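You operate a simulated robot arm through the tools that you are given. There is no shell and no other tool. Be economical: measure what you need, move in short steps, check, and stop when the job is done.

Carry out the task below with a simulated robot arm. There is one attempt and no reset: what you move stays moved.

Task
Store the brown sample box in the dry cabinet and latch the door.
Fine: box on the white shelf, read-out watched till under 30.

Only the result counts: the job must be done as asked and must still hold three seconds after the hand-in. Knocking over, shifting, dropping, spilling or breaking anything else fails it.

Robot
A 7-joint arm with a two-finger gripper on a trunk, on a base that drives. Base frame: it is fixed to the floor where the robot stands at the start and does not move with it; the origin is under the middle of the robot, x ahead of it, y to its left, z up. Readings come in mm, degrees, newtons and seconds.
With the tool pointing down near the work surface it reaches from about 380 to 680 mm from the robot's upright axis, wherever it stands. Its first joint turns from -143.0 to 143.0 degrees. Places, roughly: cabinet door latch [900, -100, 800]; glass door [1100, -200, 1000]; humidity read-out [1000, -200, 1400]; white shelf of the dry cabinet [1300, -200, 1000]. Payload 1.47 kg.
The TCP is the grasp point between the finger pads, 16 mm short of the fingertips. In the tool frame z runs along the fingers and y along their closing line. The gripper opens to 87 mm. The gripper's body begins 55 mm behind the TCP.
Orientation is that of the tool frame in the base frame, as [roll, pitch, yaw] about the fixed x, y, z axes, in that order (R = Rz(yaw) Ry(pitch) Rx(roll)). With the fingers straight down and closing along the base's y, the tool's x points along the base's -x, its y along +y and its z along -z.

Tools
- The arm moves only by the tool send_rows. Its argument "rows" is a list of rows, each an object of numbers (a shift or turn left out is 0, a gripper value left out holds the last): "tx", "ty", "tz": the shift along the tool's x, y, z in units of 50 mm (1.0 is 50 mm); "ax", "ay", "az": the turn, a rotation vector about the tool's x, y, z in units of 5 degrees (1.0 is 5 degrees); "gripper": the opening, from 0 (shut) to 1 (fully open). In form: [{"tx": .., "ty": .., "tz": .., "ax": .., "ay": .., "az": .., "gripper": ..}, ...]. A call has 1 to 20 rows; each row shifts and turns the commanded pose from where the row before left it, along the tool's axes as they then stand. A call with a number of a shift or a turn outside -1 to 1 is refused whole. Each row takes 0.2 s and may step no farther than 50 mm and 8.6 degrees from the row before; otherwise, or with a gripper value out of range, the whole call is refused. Where a pose cannot be reached the arm comes as near as it can. A force on the tool above 50 N (or 10 N above the force at the start of the call, whichever is more), or a blocked arm, ends the call early, and 0.2 s more pass. Each finger travels about 45 mm/s and halts on what it meets, pressing with about 23 N; the grip force reading is that of the motor and also rises with nothing between the fingers. The clock runs only during rows and for 0.2 s after the last one: add rows that do not move to give the fingers time. It gives the time, the measured TCP pose, the force on the tool (base axes), the opening and the grip force at its end, in the units of the frame above (readings bear some noise), with the torque about the TCP (base axes, N m) and any sound that the robot's microphone picked up, and new pictures: "views" is both (left out), scene, wrist or none.
- Cameras (640 x 400 px; columns grow to the right, rows downward): "scene" is now at [150.8, -1.3, 1422]; the picture's right is [-0.05, -1.00, 0.00], its down [-0.65, 0.03, -0.76] and it looks along [0.75, -0.04, -0.65] (base axes); focal length 266 px, centre (320, 200). "wrist" rides on the gripper at [73, 12, -90] in the tool frame; the picture's right is [-0.16, 0.99, 0.00], its down [-0.72, -0.12, -0.68] and it looks along [-0.67, -0.11, 0.73] (tool axes); focal length 247 px, centre (320, 200).
- lift_body(by): slides the trunk up (or, below 0, down) by that many mm; the arm and the scene camera ride with it, the base frame stays. It gives what a move gives, with no picture.
- steer(legs): drives the robot by 1 to 6 legs, each [ahead, left, turn to the left] in mm, mm and degrees, along the robot's own axes; the way and the turn of a leg run together, so that a leg with both is an arc; at most 1500 mm and 180 degrees a leg. The arm and the cameras ride along, it lands a little off, and it stops where it bumps. It gives what a move gives, and a new picture of the scene camera.
- aim_head(pan, tilt): turns the head with the scene camera to pan (to the left, within 86 degrees either way) and tilt (down, from -29 to 69), counted from straight ahead of the robot. It gives what a move gives, and a new picture of the scene camera.
- measure_at(camera, pixels): for up to 12 pixels [column, row] of the newest picture of that camera ("zoom" is the newest enlarged one), the place [x, y, z] in the base frame of the surface seen there, good to about 2 mm, but the place of the scene camera against the robot may be out by one fixed shift of up to 25 mm in any direction. No time passes.
- zoom(camera, box): a new picture of the part [left, top, right, bottom] of that camera's present view, enlarged. No time passes.
- job_done(): hands the job in; it is judged then, once.

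Go step by step. Measure first, check grasps and placings, and put right what went wrong. The budget is 80 turns and 260 pictures, counting those below and the enlarged ones. Unless the task says otherwise, let go and move clear before handing in, and close with one line.

The tools are called after ">>>" as a command line: name --argument value ..., lists and objects as JSON in quotes. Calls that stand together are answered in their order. send_rows: Moves the arm, as the interface text tells. Its arguments: {"type":"object","properties":{"rows":{"type":"array","items":{"type":"object","properties":{"tx":{"type":"number"},"ty":{"type":"number"},"tz":{"type":"number"},"ax":{"type":"number"},"ay":{"type":"number"},"az":{"type":"number"},"gripper":{"type":"number"}}}},"views":{"type":"string","enum":["both","scene","wrist","none"]}},"required":["rows"]} The other tools are called the same way: lift_body (by) slides the trunk up or down; steer (legs) drives the base; aim_head (pan, tilt) turns the head that bears the scene camera; measure_at (camera, pixels) gives the place of the surface under pixels of a picture; zoom (camera, box) takes an enlarged picture of a part of a camera's view; job_done () hands the job in.

At the start:

```text
t: 0.0
ee_pos: [492.4, -83.3, 1015.7]
ee_rot: [180.0, 0.0, -179.9]
wrist_force: [0.5, -0.2, 0.1]
torque: [0.0, 0.03, 0.01]
opening: 87.1
finger_force: 0.0
trunk travel left (down, up): [-732.0, 508.0]
robot x, y, heading: [-0.2, 1.0, 0.2]
head pan, tilt: [-3.1, 40.9]
```

scene: 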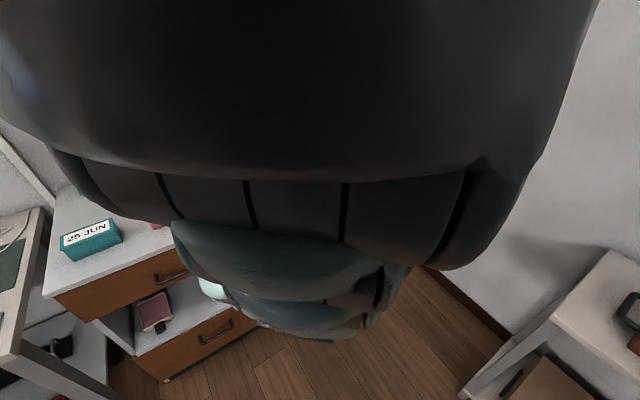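
wrist: 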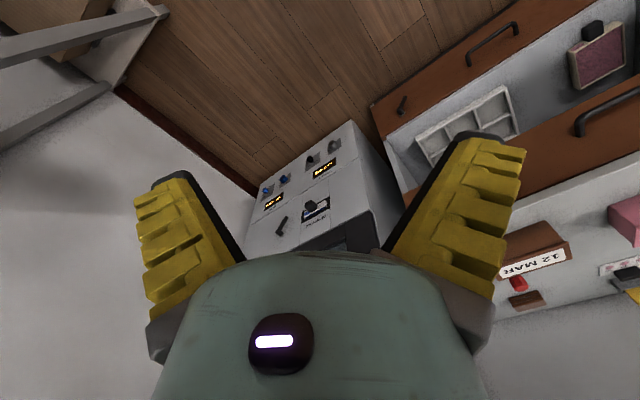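

The scene view is mostly blocked by the arm. The wrist view shows a white cabinet with read-outs (about 320,190) and a brown box labelled "12 MAR" (about 535,255). I'll look around with the head first.

>>> aim_head --pan -35 --tilt 25

>>> aim_head --pan 35 --tilt 35

>>> zoom --camera "wrist" --box '[220, 80, 640, 330]'

```text
t: 1.0
ee_pos: [491.1, -84.5, 1015.9]
ee_rot: [180.0, 0.0, -179.8]
wrist_force: [-0.7, 0.0, -0.4]
torque: [0.0, -0.02, -0.01]
opening: 87.0
finger_force: 0.0
trunk travel left (down, up): [-732.0, 508.0]
robot x, y, heading: [0.6, 1.5, -0.0]
head pan, tilt: [-35.0, 25.0]
```

scene: 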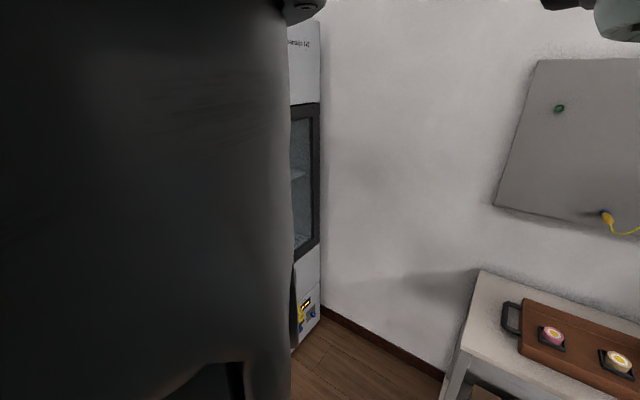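

```text
t: 2.4
ee_pos: [492.7, -84.4, 1016.3]
ee_rot: [179.9, 0.0, 180.0]
wrist_force: [-0.4, 1.1, -0.1]
torque: [0.0, -0.02, -0.05]
opening: 87.1
finger_force: 0.0
trunk travel left (down, up): [-732.0, 508.0]
robot x, y, heading: [1.1, 0.2, -0.1]
head pan, tilt: [35.0, 35.0]
```

scene: 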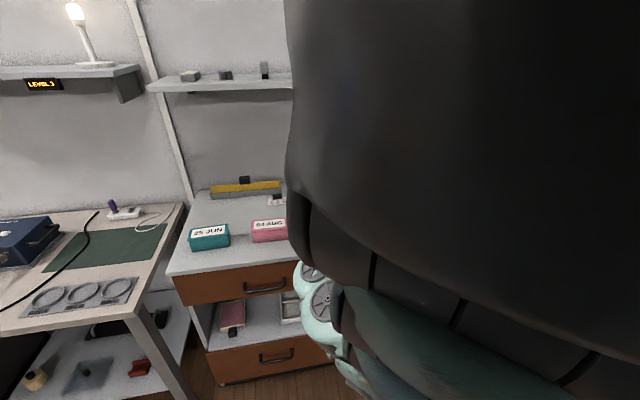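

```text
1.52 times, centred on (430, 205) of wrist
```

zoom: 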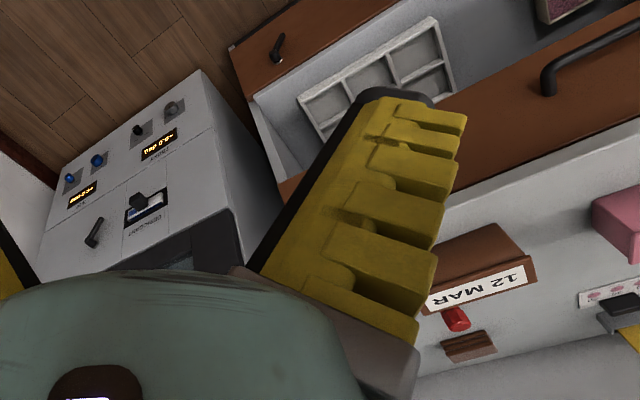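

The wrist camera sees the cabinet's lower panel and the box, so I'll measure those from its picture.

>>> measure_at --camera "wrist" --pixels '[[535, 243], [505, 272], [562, 258], [283, 224], [313, 205], [325, 168], [272, 202], [350, 250], [250, 230], [365, 200], [525, 300], [348, 125]]'

>>> zoom --camera "wrist" --box '[230, 120, 400, 260]'

>>> zoom --camera "scene" --box '[140, 150, 340, 275]'

```text
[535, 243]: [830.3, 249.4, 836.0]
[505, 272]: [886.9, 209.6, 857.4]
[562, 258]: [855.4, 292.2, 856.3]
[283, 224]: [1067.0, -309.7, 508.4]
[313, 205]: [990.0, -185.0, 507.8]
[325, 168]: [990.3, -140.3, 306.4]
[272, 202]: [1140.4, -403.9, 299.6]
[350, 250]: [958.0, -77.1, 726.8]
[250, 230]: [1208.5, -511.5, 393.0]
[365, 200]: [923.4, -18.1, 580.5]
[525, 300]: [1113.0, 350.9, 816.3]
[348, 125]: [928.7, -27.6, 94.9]
```

```text
2.86 times, centred on (315, 190) of wrist
```

zoom: 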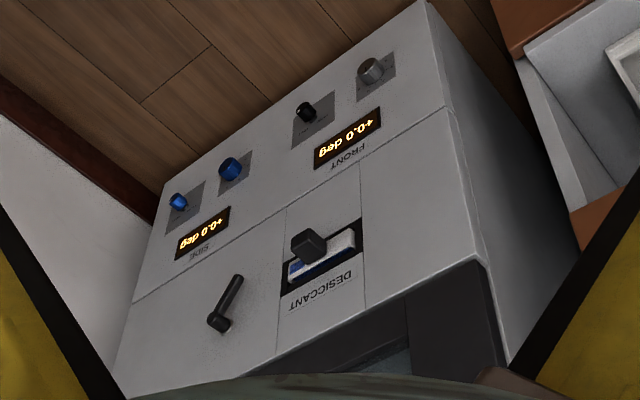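

```text
3.20 times, centred on (240, 212) of scene
```

zoom: 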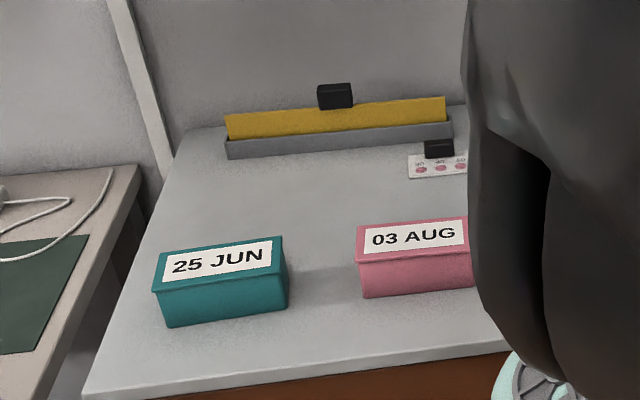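

The cabinet's front is turned about 30°, and its left lower edge is near (925,-20). I'll swing the arm left so the head can see the cabinet.

>>> send_rows --rows '[{"tx": 0.4, "ty": 0.85}, {"tx": 0.4, "ty": 0.85}, {"tx": 0.4, "ty": 0.85}, {"tx": 0.4, "ty": 0.85}, {"tx": 0.4, "ty": 0.85}, {"tx": 0.4, "ty": 0.85}, {"tx": 0.4, "ty": 0.85}, {"tx": 0.4, "ty": 0.85}, {"tx": 0.4, "ty": 0.85}, {"tx": 0.4, "ty": 0.85}, {"tx": 0.4, "ty": 0.85}, {"tx": 0.4, "ty": 0.85}]' --views "none"

>>> aim_head --pan -20 --tilt 25

```text
t: 5.0
ee_pos: [348.7, 357.2, 1011.1]
ee_rot: [-179.9, -0.1, -179.7]
wrist_force: [-0.5, -0.3, -0.2]
torque: [0.0, 0.04, 0.02]
opening: 87.1
finger_force: 0.0
out of reach, approached as far as the arm can: row 1, 2, 3, 4, 5, 6, 7, 8, 9, 10, 11
trunk travel left (down, up): [-732.0, 508.0]
robot x, y, heading: [0.7, 3.1, -0.1]
head pan, tilt: [35.0, 35.0]
```

```text
t: 6.2
ee_pos: [350.4, 356.5, 1011.6]
ee_rot: [-179.9, 0.0, -179.9]
wrist_force: [-0.2, 0.3, -0.1]
torque: [-0.02, -0.01, 0.01]
opening: 87.0
finger_force: 0.1
trunk travel left (down, up): [-732.0, 508.0]
robot x, y, heading: [-0.1, 0.3, -0.1]
head pan, tilt: [-20.0, 25.0]
```

scene: 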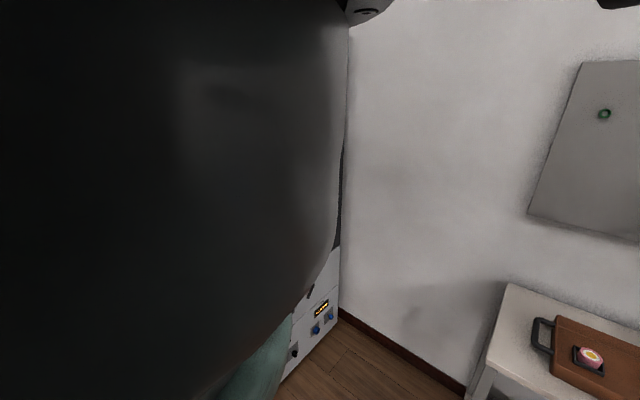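

The elbow still blocks the view, so I'll swing further to the left.

>>> send_rows --rows '[{"tx": 0.7, "ty": 0.5}, {"tx": 0.7, "ty": 0.4}, {"tx": 0.8, "ty": 0.3}, {"tx": 0.8, "ty": 0.2}, {"tx": 0.8, "ty": 0.1}, {"tx": 0.8, "ty": 0.0}, {"tx": 0.8, "ty": 0.0}, {}, {}, {}]' --views "scene"

```text
t: 8.4
ee_pos: [83.9, 433.1, 1012.6]
ee_rot: [180.0, 0.0, -179.9]
wrist_force: [0.2, -0.6, 0.0]
torque: [0.0, -0.01, -0.02]
opening: 87.0
finger_force: 0.0
trunk travel left (down, up): [-732.0, 508.0]
robot x, y, heading: [1.3, -1.6, -0.2]
head pan, tilt: [-20.0, 25.0]
```

scene: 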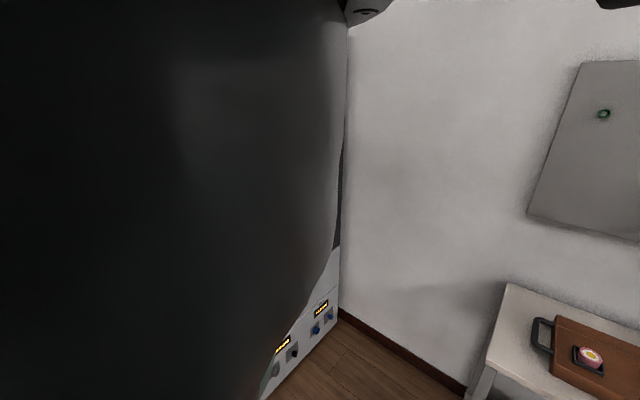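

The shoulder itself blocks straight ahead, so the head is only useful to the sides. I'll survey both sides and measure the clearances for driving.

>>> aim_head --pan -75 --tilt 35

>>> measure_at --camera "scene" --pixels '[[100, 100], [100, 300], [200, 200], [320, 200], [320, 380], [450, 200], [450, 350], [550, 300], [200, 350]]'

>>> aim_head --pan 50 --tilt 35

>>> measure_at --camera "scene" --pixels '[[100, 100], [100, 300], [200, 200], [320, 200], [320, 380], [400, 300], [400, 220]]'

```text
t: 9.7
ee_pos: [84.6, 432.6, 1012.9]
ee_rot: [-179.9, -0.1, -179.9]
wrist_force: [-0.6, 0.4, 0.4]
torque: [0.01, -0.04, 0.02]
opening: 87.0
finger_force: 0.1
trunk travel left (down, up): [-732.0, 508.0]
robot x, y, heading: [1.4, 2.8, 0.3]
head pan, tilt: [-75.0, 35.0]
```

scene: 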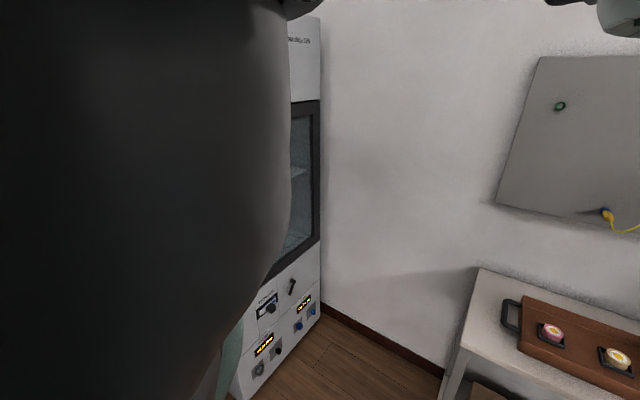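

```text
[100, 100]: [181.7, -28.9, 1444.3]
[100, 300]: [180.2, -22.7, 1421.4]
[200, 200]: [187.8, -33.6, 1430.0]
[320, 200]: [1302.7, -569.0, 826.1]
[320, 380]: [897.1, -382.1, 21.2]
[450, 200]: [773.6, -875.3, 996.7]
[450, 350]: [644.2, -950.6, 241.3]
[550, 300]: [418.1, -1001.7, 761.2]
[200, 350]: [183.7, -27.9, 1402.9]
```

```text
t: 11.7
ee_pos: [84.2, 431.8, 1012.7]
ee_rot: [-179.9, 0.0, -179.9]
wrist_force: [0.6, -0.2, 0.1]
torque: [0.01, -0.02, -0.01]
opening: 87.0
finger_force: 0.1
trunk travel left (down, up): [-732.0, 508.0]
robot x, y, heading: [-1.0, -0.7, -0.0]
head pan, tilt: [50.0, 35.0]
```

scene: 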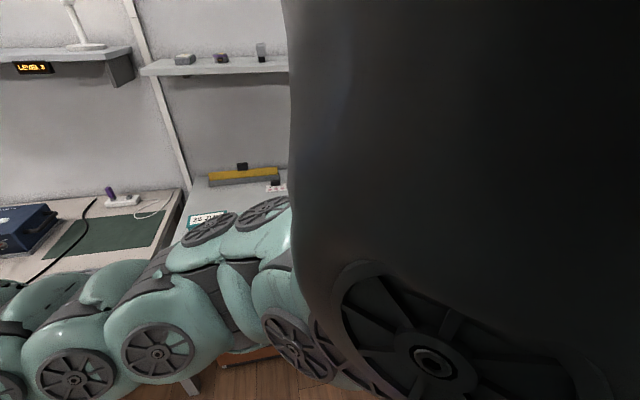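

```text
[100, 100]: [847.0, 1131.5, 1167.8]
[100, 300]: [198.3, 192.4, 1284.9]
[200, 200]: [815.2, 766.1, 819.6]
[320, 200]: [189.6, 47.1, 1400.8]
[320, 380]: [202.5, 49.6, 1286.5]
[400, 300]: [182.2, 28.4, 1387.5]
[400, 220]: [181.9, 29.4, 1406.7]
```

The head seems to stop turning at around ±28°. From these points the cabinet front is the plane with normal (-0.866,-0.5), at u≈790 along (0.866,0.5), and it spans v≈-1050 to -480 along (-0.5,0.866). I'll drive partway and turn left so the head sees the cabinet to the right of the shoulder.

>>> steer --legs '[[150, -330, 0], [0, 0, 60]]'

>>> aim_head --pan -40 --tilt 15

```text
t: 16.7
ee_pos: [-190.7, -41.2, 1013.7]
ee_rot: [-180.0, 0.0, -119.6]
wrist_force: [0.4, 0.7, 0.0]
torque: [-0.01, 0.0, 0.0]
opening: 86.8
finger_force: 0.0
trunk travel left (down, up): [-732.0, 508.0]
robot x, y, heading: [142.1, -326.6, 60.2]
head pan, tilt: [50.0, 35.0]
```

scene: 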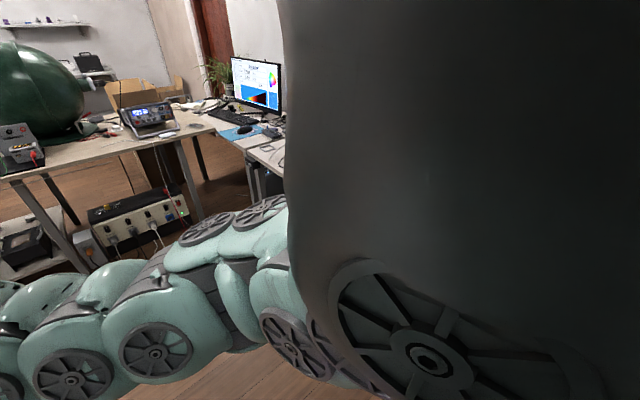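

```text
t: 18.3
ee_pos: [-189.3, -39.2, 1013.7]
ee_rot: [-180.0, 0.0, -119.6]
wrist_force: [0.3, 0.1, 0.0]
torque: [0.0, 0.02, -0.01]
opening: 86.8
finger_force: 0.0
trunk travel left (down, up): [-732.0, 508.0]
robot x, y, heading: [143.9, -325.8, 60.5]
head pan, tilt: [-40.0, 15.0]
```

scene: 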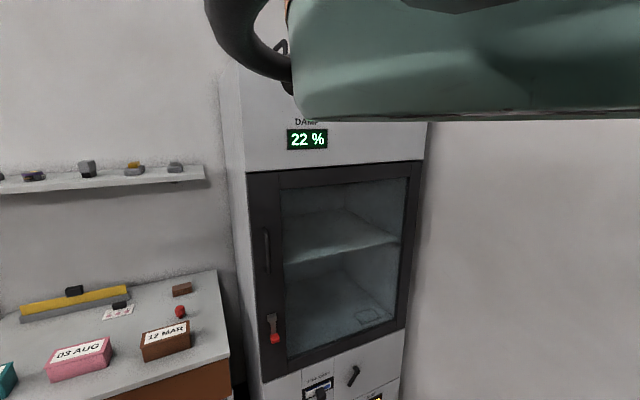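

Now the cabinet is clear: read-out "22 %" (307,139), latch with a red tip (272,328), handle (267,250) and hinges on the right. I'll zoom in and measure.

>>> zoom --camera "scene" --box '[230, 100, 430, 225]'

>>> zoom --camera "scene" --box '[220, 225, 440, 400]'

>>> measure_at --camera "scene" --pixels '[[272, 320], [275, 339], [267, 235], [268, 268], [255, 365], [249, 175], [421, 165], [406, 322], [340, 250], [345, 220], [370, 318], [310, 263]]'

>>> measure_at --camera "scene" --pixels '[[166, 333], [142, 341], [189, 329], [143, 360], [190, 347], [180, 313], [181, 290], [355, 375], [355, 345], [288, 365], [228, 345], [78, 350]]'

```text
3.20 times, centred on (330, 162) of scene
```

zoom: 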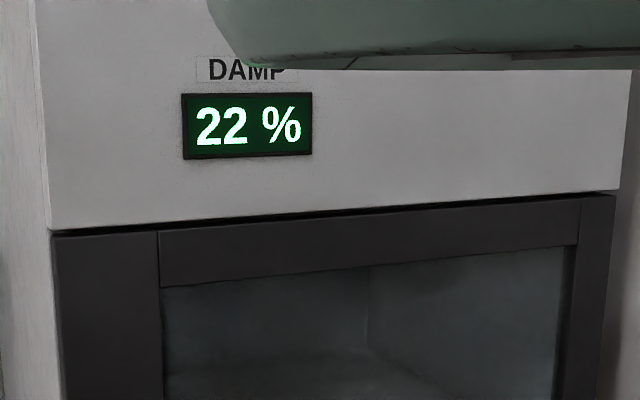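

```text
2.29 times, centred on (330, 312) of scene
```

zoom: 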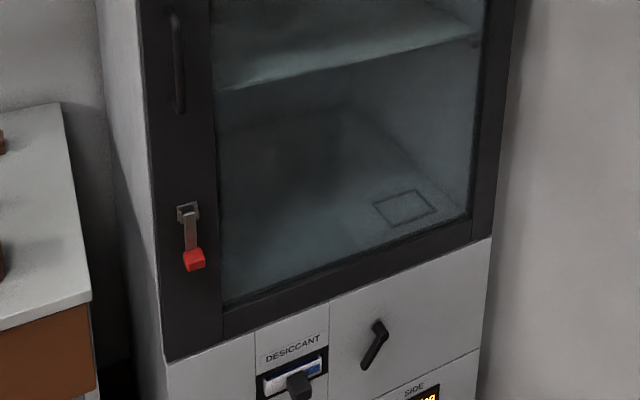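

```text
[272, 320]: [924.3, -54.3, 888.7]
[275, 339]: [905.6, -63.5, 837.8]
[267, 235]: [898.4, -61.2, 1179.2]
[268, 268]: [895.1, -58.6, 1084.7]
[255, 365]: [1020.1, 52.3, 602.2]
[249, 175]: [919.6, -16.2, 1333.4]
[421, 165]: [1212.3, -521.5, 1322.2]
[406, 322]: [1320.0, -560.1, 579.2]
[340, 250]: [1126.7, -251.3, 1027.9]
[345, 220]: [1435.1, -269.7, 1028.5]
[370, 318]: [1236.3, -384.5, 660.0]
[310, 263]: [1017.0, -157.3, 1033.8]
```

```text
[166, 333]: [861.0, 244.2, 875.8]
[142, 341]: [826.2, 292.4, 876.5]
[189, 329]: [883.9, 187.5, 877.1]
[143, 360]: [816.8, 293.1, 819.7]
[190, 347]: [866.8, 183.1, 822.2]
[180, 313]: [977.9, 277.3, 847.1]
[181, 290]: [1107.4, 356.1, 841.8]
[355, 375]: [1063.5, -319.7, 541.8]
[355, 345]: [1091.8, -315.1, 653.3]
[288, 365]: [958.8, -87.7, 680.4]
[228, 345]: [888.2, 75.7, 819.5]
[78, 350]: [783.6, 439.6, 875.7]
```

The latch is at about (915,-58,840–890), the bar handle at about (897,-60,1075–1200) and the shelf surface at z≈1030. I'll swing the arm to the front right with the tool turned to face the cabinet.

>>> send_rows --rows '[{"tx": -0.76, "ty": -0.29}, {"tx": -0.76, "ty": -0.29}, {"tx": -0.76, "ty": -0.29}, {"tx": -0.76, "ty": -0.29}, {"tx": -0.76, "ty": -0.29}, {"tx": -0.76, "ty": -0.29}, {"tx": -0.76, "ty": -0.29}, {"tx": -0.3, "ty": -0.825}, {"tx": -0.3, "ty": -0.825}, {"tx": -0.3, "ty": -0.825}, {"tx": -0.3, "ty": -0.825}, {"tx": -0.3, "ty": -0.825}, {"tx": -0.3, "ty": -0.825}, {"tx": -0.3, "ty": -0.825}, {"tx": -0.3, "ty": -0.825}, {"tx": 0.2, "ty": -0.8}, {"tx": 0.2, "ty": -0.8}, {}, {}, {}]' --views "none"

>>> send_rows --rows '[{"az": 1}, {"az": 1}, {"az": 1}, {"az": 1}, {"az": 1}, {"az": 1}, {"ay": -1}, {"ay": -1}, {"ay": -1}, {"ay": -1}, {"ay": -1}, {"ay": -1}, {"ay": -1}, {"ay": -1}, {"ay": -1}, {}, {}]'

```text
t: 22.5
ee_pos: [239.2, 130.5, 1029.5]
ee_rot: [-180.0, -0.1, -119.6]
wrist_force: [-0.2, 0.2, 0.5]
torque: [0.02, 0.01, 0.04]
opening: 86.7
finger_force: 0.0
out of reach, approached as far as the arm can: row 11, 12, 13, 14, 15, 16, 17
trunk travel left (down, up): [-732.0, 508.0]
robot x, y, heading: [142.3, -327.9, 60.4]
head pan, tilt: [-40.0, 15.0]
```

```text
t: 26.1
ee_pos: [238.6, 140.6, 1046.7]
ee_rot: [180.0, 45.0, -149.6]
wrist_force: [0.1, -0.4, -0.1]
torque: [-0.01, -0.01, 0.03]
opening: 86.9
finger_force: 0.0
out of reach, approached as far as the arm can: row 7, 8
trunk travel left (down, up): [-732.0, 508.0]
robot x, y, heading: [146.3, -331.1, 60.4]
head pan, tilt: [-40.0, 15.0]
```

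scene: 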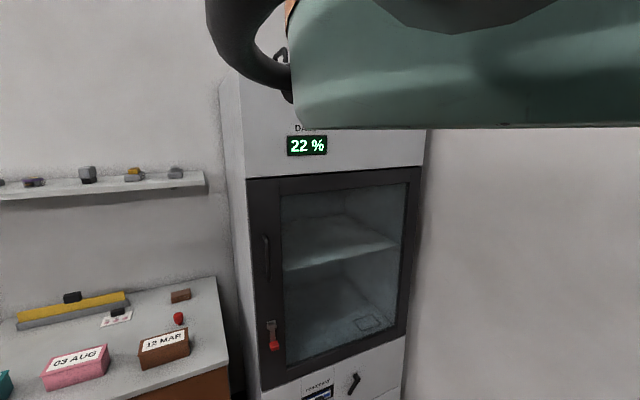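
wrist: 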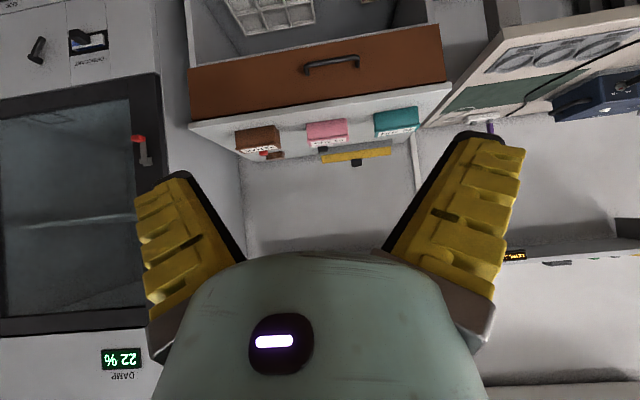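

The arm stopped short, at robot-frame (454 ahead, 155 left). I'll keep swinging right with smaller steps to see whether it moves.

>>> send_rows --rows '[{"ty": -0.6}, {"ty": -0.6}, {"ty": -0.6}, {"ty": -0.6}, {"ty": -0.6}, {"ty": -0.6}, {"ty": -0.6}, {"ty": -0.6}, {"ty": -0.6}, {"ty": -0.6}, {}, {}]' --views "wrist"

```text
t: 28.7
ee_pos: [256.5, -50.9, 951.9]
ee_rot: [179.9, 45.2, -149.5]
wrist_force: [-1.0, -0.3, 0.3]
torque: [-0.01, 0.0, 0.03]
opening: 87.1
finger_force: 0.1
out of reach, approached as far as the arm can: row 2, 3, 4, 5, 6, 7, 8, 9, 10
trunk travel left (down, up): [-732.0, 508.0]
robot x, y, heading: [145.4, -329.5, 60.3]
head pan, tilt: [-40.0, 15.0]
```

wrist: 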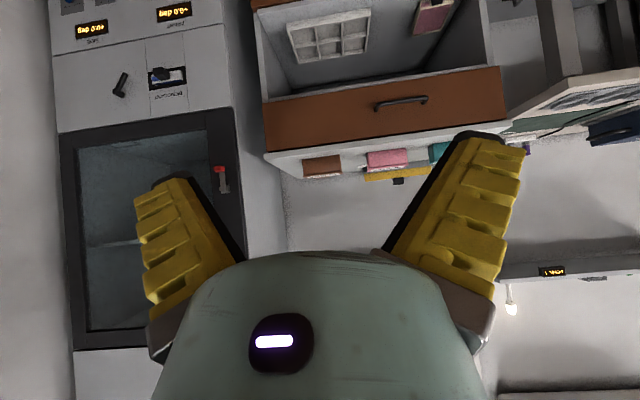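

The TCP had been pulled in too close to the robot. I'll push it out toward the cabinet along +u with a slight move right.

>>> send_rows --rows '[{"tx": -0.566, "tz": 0.566, "ty": -0.4}, {"tx": -0.566, "tz": 0.566, "ty": -0.4}, {"tx": -0.566, "tz": 0.566, "ty": -0.4}, {"tx": -0.566, "tz": 0.566, "ty": -0.4}, {"tx": -0.566, "tz": 0.566, "ty": -0.4}, {"tx": -0.566, "tz": 0.566, "ty": -0.4}, {"tx": -0.566, "tz": 0.566, "ty": -0.4}, {}, {}]'

```text
t: 30.7
ee_pos: [470.8, -15.2, 899.3]
ee_rot: [-180.0, 45.1, -149.6]
wrist_force: [-0.4, 0.5, -1.0]
torque: [-0.03, 0.02, -0.01]
opening: 86.9
finger_force: 0.1
out of reach, approached as far as the arm can: row 1, 2, 3, 4, 6, 7
trunk travel left (down, up): [-732.0, 508.0]
robot x, y, heading: [142.7, -324.4, 60.4]
head pan, tilt: [-40.0, 15.0]
```

scene: 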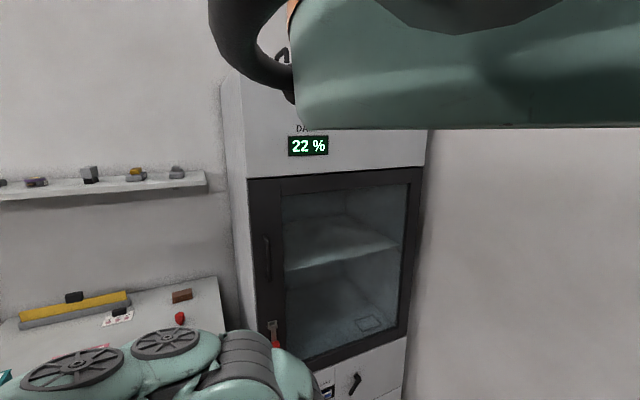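
wrist: 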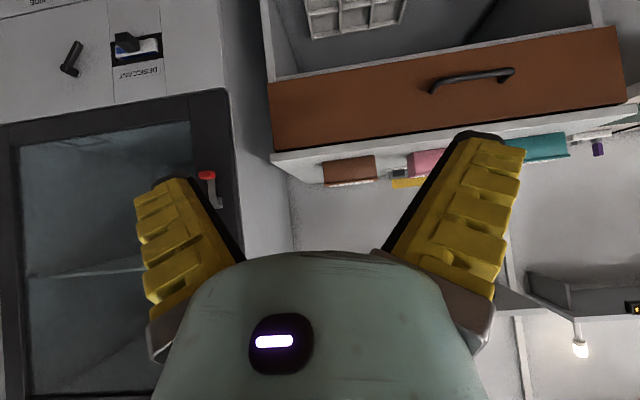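

The wrist camera sees the latch (207,175)–(213,205). I'll measure and zoom on it.

>>> measure_at --camera "wrist" --pixels '[[206, 175], [213, 188], [216, 203], [232, 215], [225, 110], [100, 108], [350, 165], [352, 182], [60, 272]]'

>>> zoom --camera "wrist" --box '[150, 140, 280, 240]'

>>> zoom --camera "scene" --box '[240, 300, 310, 360]'

```text
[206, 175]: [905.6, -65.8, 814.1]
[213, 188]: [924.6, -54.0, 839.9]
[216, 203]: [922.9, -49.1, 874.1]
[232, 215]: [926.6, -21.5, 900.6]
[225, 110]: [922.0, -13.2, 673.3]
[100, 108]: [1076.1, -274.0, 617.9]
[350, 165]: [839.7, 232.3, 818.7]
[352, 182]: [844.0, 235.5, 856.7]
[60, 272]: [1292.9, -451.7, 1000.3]
```

```text
4.00 times, centred on (215, 190) of wrist
```

zoom: 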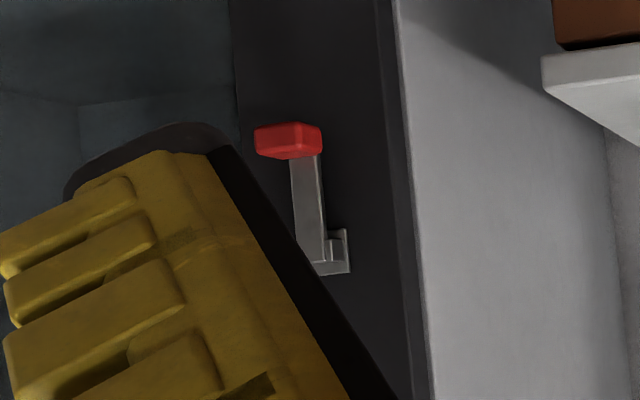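

```text
6.67 times, centred on (275, 330) of scene
```

zoom: 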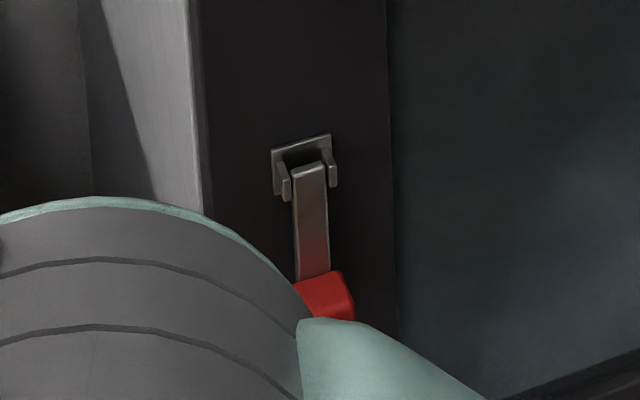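

The latch lever is hinged at its top (pivot about u 775, z 878), with a red grip at z≈814, so it flips outward and up. Comparing the two cameras, the scene camera reads about 24 mm high. I'll check how far the drawer unit sticks out before driving closer.

>>> measure_at --camera "wrist" --pixels '[[280, 140], [470, 80], [610, 100], [275, 60], [340, 20], [272, 158], [320, 65]]'

>>> measure_at --camera "scene" --pixels '[[320, 390], [222, 320], [218, 280], [400, 395]]'

```text
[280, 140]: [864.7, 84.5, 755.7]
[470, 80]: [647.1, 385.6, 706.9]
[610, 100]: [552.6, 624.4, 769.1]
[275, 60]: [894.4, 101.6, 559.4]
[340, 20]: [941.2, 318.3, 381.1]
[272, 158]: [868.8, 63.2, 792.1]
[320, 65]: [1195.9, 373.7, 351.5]
```

```text
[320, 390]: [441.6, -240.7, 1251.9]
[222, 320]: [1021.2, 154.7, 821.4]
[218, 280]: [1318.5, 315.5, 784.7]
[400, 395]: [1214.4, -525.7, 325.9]
```

The drawer fronts lie in the same plane as the cabinet (u≈790), so it's safe to drive about 180 mm forward along u.

>>> steer --legs '[[156, -110, 0]]'

```text
t: 32.3
ee_pos: [642.1, 70.2, 899.3]
ee_rot: [180.0, 45.1, -149.2]
wrist_force: [-0.5, -0.9, -0.3]
torque: [0.02, 0.01, -0.03]
opening: 87.1
finger_force: 0.1
trunk travel left (down, up): [-732.0, 508.0]
robot x, y, heading: [317.6, -244.0, 60.8]
head pan, tilt: [-40.0, 15.0]
```

scene: 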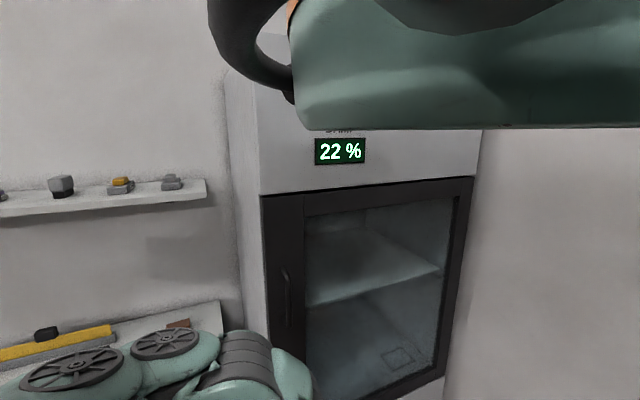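

Robot is at u≈153, v≈-370. I'll move the TCP to a stand-off 45° above and outside the red grip.

>>> send_rows --rows '[{"tx": -0.1475, "tz": 0.2025, "ty": -0.625}, {"tx": -0.1475, "tz": 0.2025, "ty": -0.625}, {"tx": -0.1475, "tz": 0.2025, "ty": -0.625}, {"tx": -0.1475, "tz": 0.2025, "ty": -0.625}, {"tx": -0.1475, "tz": 0.2025, "ty": -0.625}, {"tx": -0.1475, "tz": 0.2025, "ty": -0.625}, {"tx": -0.1475, "tz": 0.2025, "ty": -0.625}, {"tx": -0.1475, "tz": 0.2025, "ty": -0.625}, {}, {}]'

```text
t: 34.5
ee_pos: [715.2, -44.4, 842.9]
ee_rot: [-180.0, 45.1, -149.2]
wrist_force: [0.3, 0.2, -0.3]
torque: [-0.02, 0.01, 0.01]
opening: 87.1
finger_force: 0.1
out of reach, approached as far as the arm can: row 1, 2, 3, 4, 5, 6, 7
trunk travel left (down, up): [-732.0, 508.0]
robot x, y, heading: [316.3, -244.7, 60.9]
head pan, tilt: [-40.0, 15.0]
```

scene: 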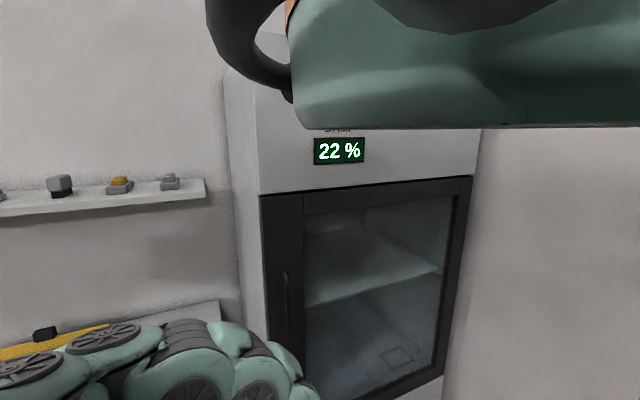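
wrist: 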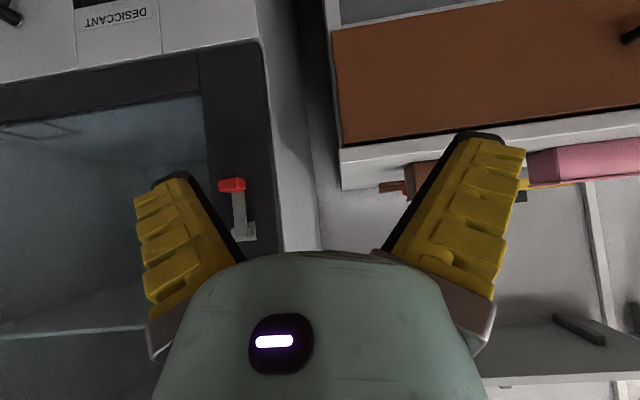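

The arm lagged again and z sagged to 843. I'll command the remaining offset again with smaller steps.

>>> send_rows --rows '[{"tx": -0.2, "tz": 0.2, "ty": 0.0}, {"tx": -0.2, "tz": 0.2}, {"tx": -0.2, "tz": 0.2}, {"tx": -0.2, "tz": 0.2}, {}, {"ty": -0.3}, {"ty": -0.3}, {"ty": -0.3}, {"ty": -0.3}, {}, {}]' --views "none"

```text
t: 36.9
ee_pos: [755.3, -84.7, 820.4]
ee_rot: [-179.9, 45.2, -149.0]
wrist_force: [-0.7, 0.1, -0.8]
torque: [0.02, -0.01, -0.01]
opening: 87.1
finger_force: 0.1
out of reach, approached as far as the arm can: row 2, 3, 4, 6, 7, 8, 9
trunk travel left (down, up): [-732.0, 508.0]
robot x, y, heading: [316.0, -241.2, 60.9]
head pan, tilt: [-40.0, 15.0]
```

The arm sags as it extends, which suggests the target is too high relative to the shoulder. I'll raise the trunk 250 mm and come down again.

>>> lift_body --by 250

>>> send_rows --rows '[{"tx": 0.5, "tz": 0.5}, {"tx": 0.5, "tz": 0.5}, {"tx": 0.5, "tz": 0.5}, {"tx": 0.5, "tz": 0.5}, {"tx": 0.5, "tz": 0.5}, {}, {"tx": -0.3, "tz": 0.3}, {"tx": -0.3, "tz": 0.3}, {"tx": -0.3, "tz": 0.3}, {}]' --views "both"

```text
t: 39.5
ee_pos: [755.5, -83.5, 1070.4]
ee_rot: [-179.8, 45.2, -148.9]
wrist_force: [0.5, -0.2, 1.1]
torque: [0.0, 0.02, 0.02]
opening: 87.0
finger_force: 0.1
trunk travel left (down, up): [-982.0, 258.0]
robot x, y, heading: [316.5, -243.9, 60.9]
head pan, tilt: [-40.0, 15.0]
```

```text
t: 41.7
ee_pos: [764.8, -80.6, 1034.6]
ee_rot: [-179.7, 45.2, -149.0]
wrist_force: [0.2, -0.7, 0.7]
torque: [-0.02, -0.02, -0.02]
opening: 87.3
finger_force: 0.0
out of reach, approached as far as the arm can: row 2, 3, 4, 5, 7, 8, 9
trunk travel left (down, up): [-982.0, 258.0]
robot x, y, heading: [313.1, -239.1, 60.7]
head pan, tilt: [-40.0, 15.0]
```

scene: 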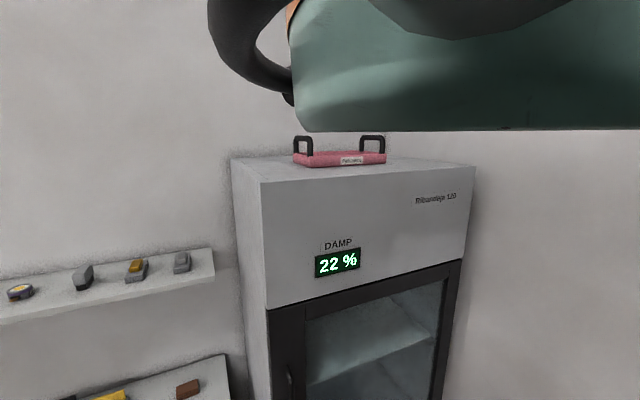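
wrist: 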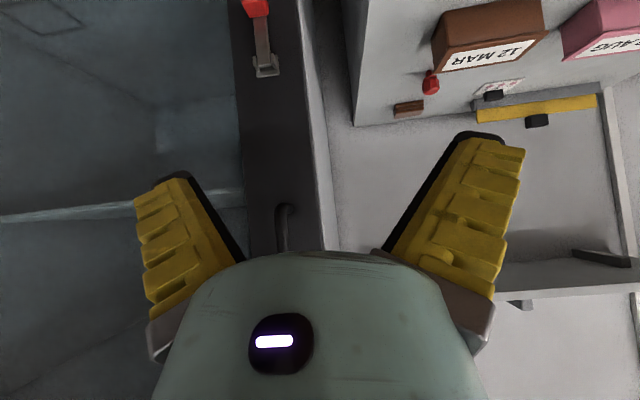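

The arm has ended up in an awkward elbow posture. I'll bring it back to its home-like pose (tool down, straight ahead of the robot) and use the base for positioning from there.

>>> send_rows --rows '[{"ay": 1}, {"ay": 1}, {"ay": 1}, {"ay": 1}, {"ay": 1}, {"ay": 1}, {"ay": 1}, {"ay": 1}, {"ay": 1}, {"az": -1}, {"az": -1}, {"az": -1}, {"az": -1}, {"az": -1}, {"az": -1}, {}, {}]' --views "none"

>>> send_rows --rows '[{"tx": -0.27, "ty": 0.47}, {"tx": -0.27, "ty": 0.47}, {"tx": -0.27, "ty": 0.47}, {"tx": -0.27, "ty": 0.47}, {"tx": -0.27, "ty": 0.47}, {"tx": -0.27, "ty": 0.47}, {"tx": -0.27, "ty": 0.47}, {"tx": -0.27, "ty": 0.47}, {"tx": -0.27, "ty": 0.47}, {"tx": -0.27, "ty": 0.47}, {}, {}, {}]' --views "both"

```text
t: 45.3
ee_pos: [765.6, -79.4, 1034.8]
ee_rot: [-179.9, 0.0, -119.1]
wrist_force: [-0.1, -0.3, -0.2]
torque: [0.03, 0.01, 0.01]
opening: 87.1
finger_force: 0.0
trunk travel left (down, up): [-982.0, 258.0]
robot x, y, heading: [314.6, -242.5, 61.1]
head pan, tilt: [-40.0, 15.0]
```

```text
t: 48.1
ee_pos: [627.4, 154.3, 1032.5]
ee_rot: [-179.9, 0.0, -119.2]
wrist_force: [-0.6, 0.1, -0.4]
torque: [-0.01, -0.03, -0.01]
opening: 87.0
finger_force: 0.1
trunk travel left (down, up): [-982.0, 258.0]
robot x, y, heading: [316.4, -245.6, 60.7]
head pan, tilt: [-40.0, 15.0]
```

scene: 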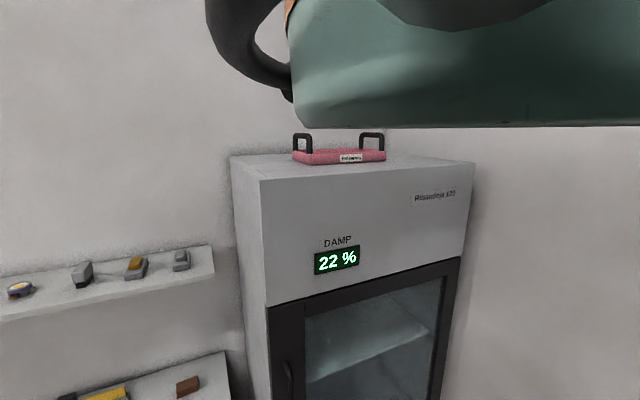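
wrist: 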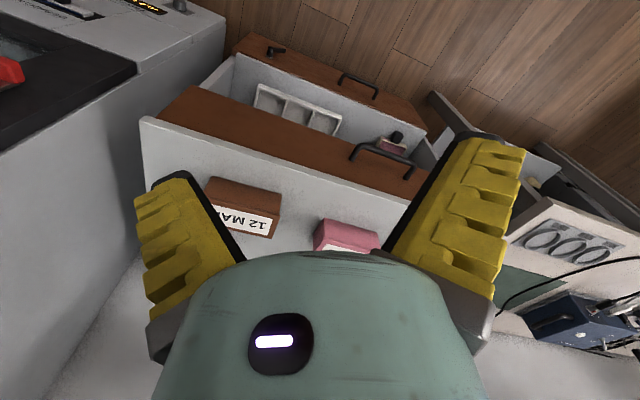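

With the tool down everything follows properly. I'll test the tilted tool from this centred posture.

>>> send_rows --rows '[{"ay": -1}, {"ay": -1}, {"ay": -1}, {"ay": -1}, {"ay": -1}, {"ay": -1}, {"ay": -1}, {"ay": -1}, {"ay": -1}, {}, {}]' --views "none"

>>> send_rows --rows '[{"tx": -0.4, "tz": 0.4}, {"tx": -0.4, "tz": 0.4}, {"tx": -0.4, "tz": 0.4}, {}, {}]' --views "none"

>>> send_rows --rows '[{"ay": -1}, {"ay": -1}, {"ay": -1}, {"ay": -1}, {"ay": -1}, {"ay": -1}, {"ay": -1}, {"ay": -1}, {"ay": -1}, {}, {}]' --views "none"

```text
t: 50.5
ee_pos: [627.2, 154.6, 1034.9]
ee_rot: [-179.6, 45.2, -118.9]
wrist_force: [-0.4, 0.7, 0.3]
torque: [0.0, 0.01, -0.01]
opening: 86.9
finger_force: 0.0
trunk travel left (down, up): [-982.0, 258.0]
robot x, y, heading: [318.5, -244.8, 60.7]
head pan, tilt: [-40.0, 15.0]
```

```text
t: 51.7
ee_pos: [668.5, 229.3, 1035.7]
ee_rot: [-179.6, 45.1, -119.0]
wrist_force: [-0.9, -0.4, 0.5]
torque: [0.0, 0.03, -0.02]
opening: 87.1
finger_force: 0.1
trunk travel left (down, up): [-982.0, 258.0]
robot x, y, heading: [318.5, -242.9, 60.9]
head pan, tilt: [-40.0, 15.0]
```

```text
t: 54.1
ee_pos: [671.2, 207.6, 1093.0]
ee_rot: [-62.1, 89.7, -1.3]
wrist_force: [-0.1, 0.2, -0.9]
torque: [0.0, -0.03, 0.0]
opening: 87.2
finger_force: 0.0
out of reach, approached as far as the arm can: row 6, 7, 8, 9
trunk travel left (down, up): [-982.0, 258.0]
robot x, y, heading: [319.1, -244.8, 60.5]
head pan, tilt: [-40.0, 15.0]
```

At 45° the arm works well straight ahead at r≈580. I'll return to 45°, retract, then turn the robot to face the cabinet squarely and lower the trunk.

>>> send_rows --rows '[{"ay": 1}, {"ay": 1}, {"ay": 1}, {"ay": 1}, {"ay": 1}, {"ay": 1}, {"ay": 1}, {"ay": 1}, {"ay": 1}, {"tx": 0.4, "tz": -0.4}, {"tx": 0.4, "tz": -0.4}, {"tx": 0.4, "tz": -0.4}, {"tx": 0.4, "tz": -0.4}, {}, {}]' --views "none"

>>> steer --legs '[[0, 0, -30.7], [0, -65, 0]]'

>>> lift_body --by -185

>>> send_rows --rows '[{}]' --views "wrist"

```text
t: 57.0
ee_pos: [615.5, 203.6, 1132.0]
ee_rot: [-179.1, 54.1, -108.6]
wrist_force: [0.0, -0.2, -0.4]
torque: [-0.01, 0.01, 0.03]
opening: 86.8
finger_force: 0.1
trunk travel left (down, up): [-982.0, 258.0]
robot x, y, heading: [314.6, -246.5, 60.7]
head pan, tilt: [-40.0, 15.0]
stopped in row 14: the arm was blocked; the commanded pose is now the measured one
```

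```text
t: 59.5
ee_pos: [832.8, -67.4, 1130.5]
ee_rot: [-179.1, 53.8, -139.5]
wrist_force: [-0.9, -0.2, 0.0]
torque: [-0.03, -0.04, -0.03]
opening: 87.0
finger_force: 0.1
trunk travel left (down, up): [-982.0, 258.0]
robot x, y, heading: [345.7, -295.5, 30.1]
head pan, tilt: [-40.0, 15.0]
```

scene: 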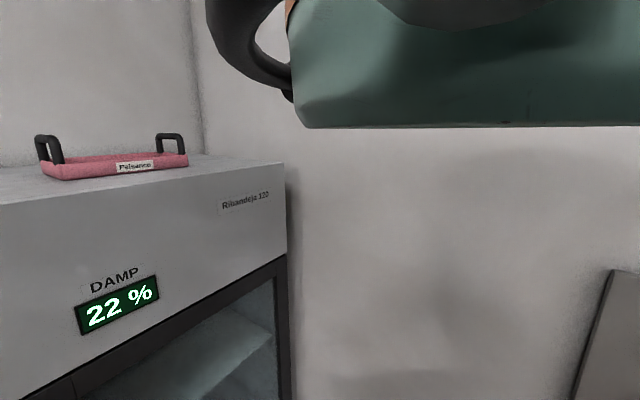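

```text
t: 61.5
ee_pos: [833.2, -68.1, 946.5]
ee_rot: [-179.2, 54.0, -139.4]
wrist_force: [-0.8, 0.5, -0.7]
torque: [0.0, 0.04, 0.01]
opening: 86.9
finger_force: 0.1
trunk travel left (down, up): [-797.0, 443.0]
robot x, y, heading: [346.5, -301.6, 30.0]
head pan, tilt: [-40.0, 15.0]
```

```text
t: 61.9
ee_pos: [834.1, -67.3, 947.0]
ee_rot: [-179.2, 53.9, -139.4]
wrist_force: [-0.1, 0.4, -0.8]
torque: [-0.01, -0.01, 0.01]
opening: 86.8
finger_force: 0.0
trunk travel left (down, up): [-797.0, 443.0]
robot x, y, heading: [346.9, -301.5, 30.0]
head pan, tilt: [-40.0, 15.0]
```

wrist: 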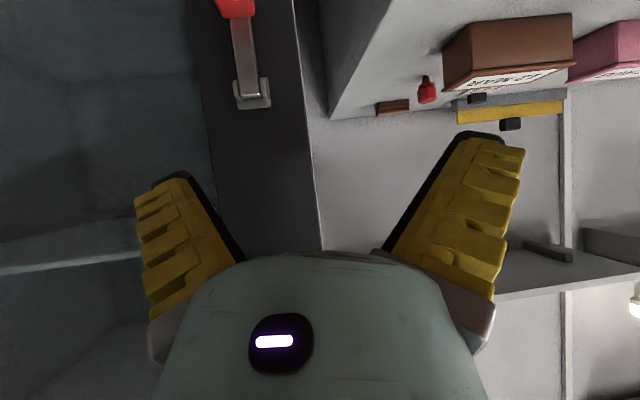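

The tool is at u≈688, v≈-475, z≈947 and free of contact, with a 10° yaw error and 54° pitch. I'll retract a little and straighten the orientation.

>>> send_rows --rows '[{"tx": 0.35, "tz": -0.48}, {"tx": 0.35, "tz": -0.48}, {"ax": 0.573, "az": 0.416}, {"ax": 0.573, "az": 0.416}, {"ax": 0.573, "az": 0.416}, {"ay": 0.9}, {"ay": 0.9}, {}, {}]' --views "wrist"

```text
t: 62.5
ee_pos: [819.6, -18.7, 991.0]
ee_rot: [-174.3, 62.2, -123.3]
wrist_force: [-0.7, -0.6, 0.2]
torque: [-0.03, -0.02, 0.02]
opening: 86.9
finger_force: 0.0
trunk travel left (down, up): [-797.0, 443.0]
robot x, y, heading: [343.9, -299.3, 30.4]
head pan, tilt: [-40.0, 15.0]
stopped in row 3: the arm was blocked; the commanded pose is now the measured one
```

wrist: 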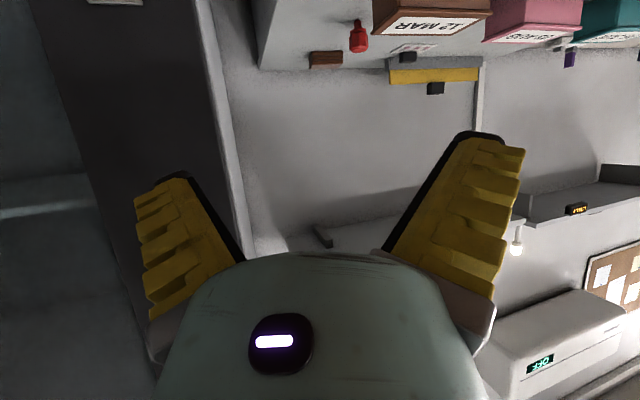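

Retracting blocks the arm, probably because the elbow folds against the robot. I'll back the base off and extend forward while correcting the orientation.

>>> steer --legs '[[-200, 0, 0]]'

>>> send_rows --rows '[{"tz": 0.6}, {"tz": 0.6}, {"tz": 0.6}, {}, {}]' --views "both"

```text
t: 64.1
ee_pos: [648.0, -119.5, 988.0]
ee_rot: [-174.7, 61.9, -123.7]
wrist_force: [-0.3, -0.2, -0.1]
torque: [0.03, 0.0, 0.0]
opening: 86.9
finger_force: 0.1
trunk travel left (down, up): [-797.0, 443.0]
robot x, y, heading: [175.5, -394.8, 30.0]
head pan, tilt: [-40.0, 15.0]
```

scene: 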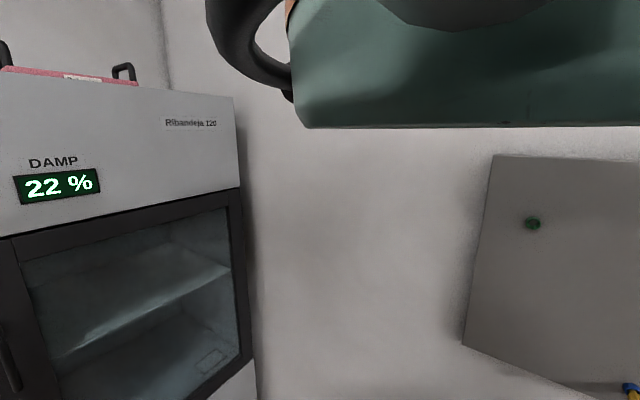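

```text
t: 65.3
ee_pos: [698.9, -58.4, 947.9]
ee_rot: [-174.6, 61.8, -123.7]
wrist_force: [0.2, -0.5, 0.5]
torque: [0.01, 0.0, 0.01]
opening: 86.9
finger_force: 0.0
trunk travel left (down, up): [-797.0, 443.0]
robot x, y, heading: [179.7, -396.7, 29.9]
head pan, tilt: [-40.0, 15.0]
```

scene: 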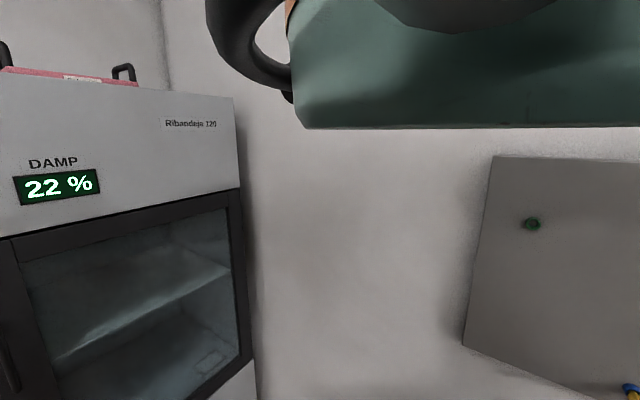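
wrist: 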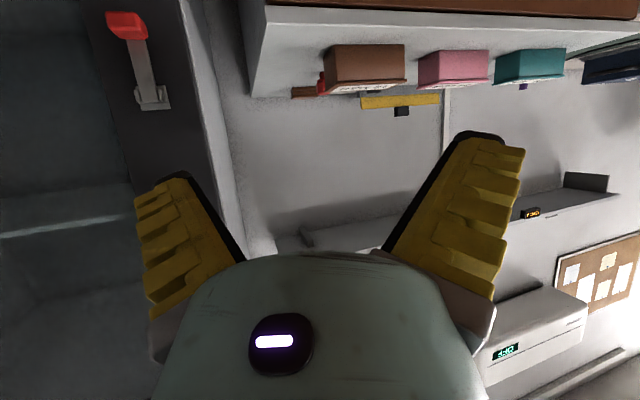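

Extended, the arm follows well. I'll fix the orientation to pitch 45°, yaw -150°.

>>> send_rows --rows '[{"ax": 0.927, "ay": 0.047, "az": 0.495}, {"ax": 0.927, "ay": 0.047, "az": 0.495}, {"ax": 0.927, "ay": 0.047, "az": 0.495}, {"ax": 0.927, "ay": 0.047, "az": 0.495}, {"ax": 0.927, "ay": 0.047, "az": 0.495}, {"ax": -1}, {"ay": 0.84}, {"ay": 0.84}, {"ay": 0.84}, {"ay": 0.84}, {}, {}]' --views "wrist"

```text
t: 67.9
ee_pos: [700.2, -60.3, 945.9]
ee_rot: [-180.0, 45.1, -150.2]
wrist_force: [0.4, -0.8, -0.2]
torque: [0.03, 0.02, -0.02]
opening: 86.9
finger_force: 0.0
trunk travel left (down, up): [-797.0, 443.0]
robot x, y, heading: [177.2, -398.1, 30.1]
head pan, tilt: [-40.0, 15.0]
```

wrist: 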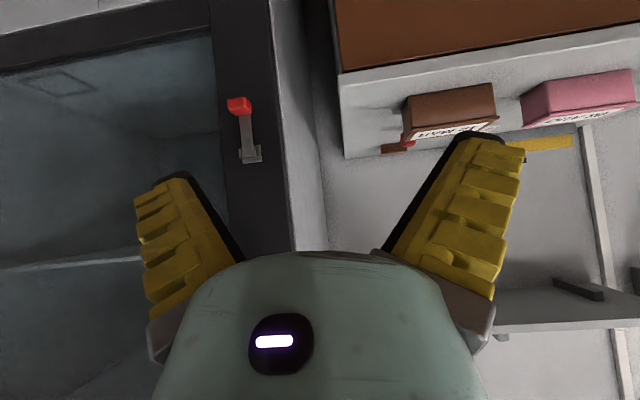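

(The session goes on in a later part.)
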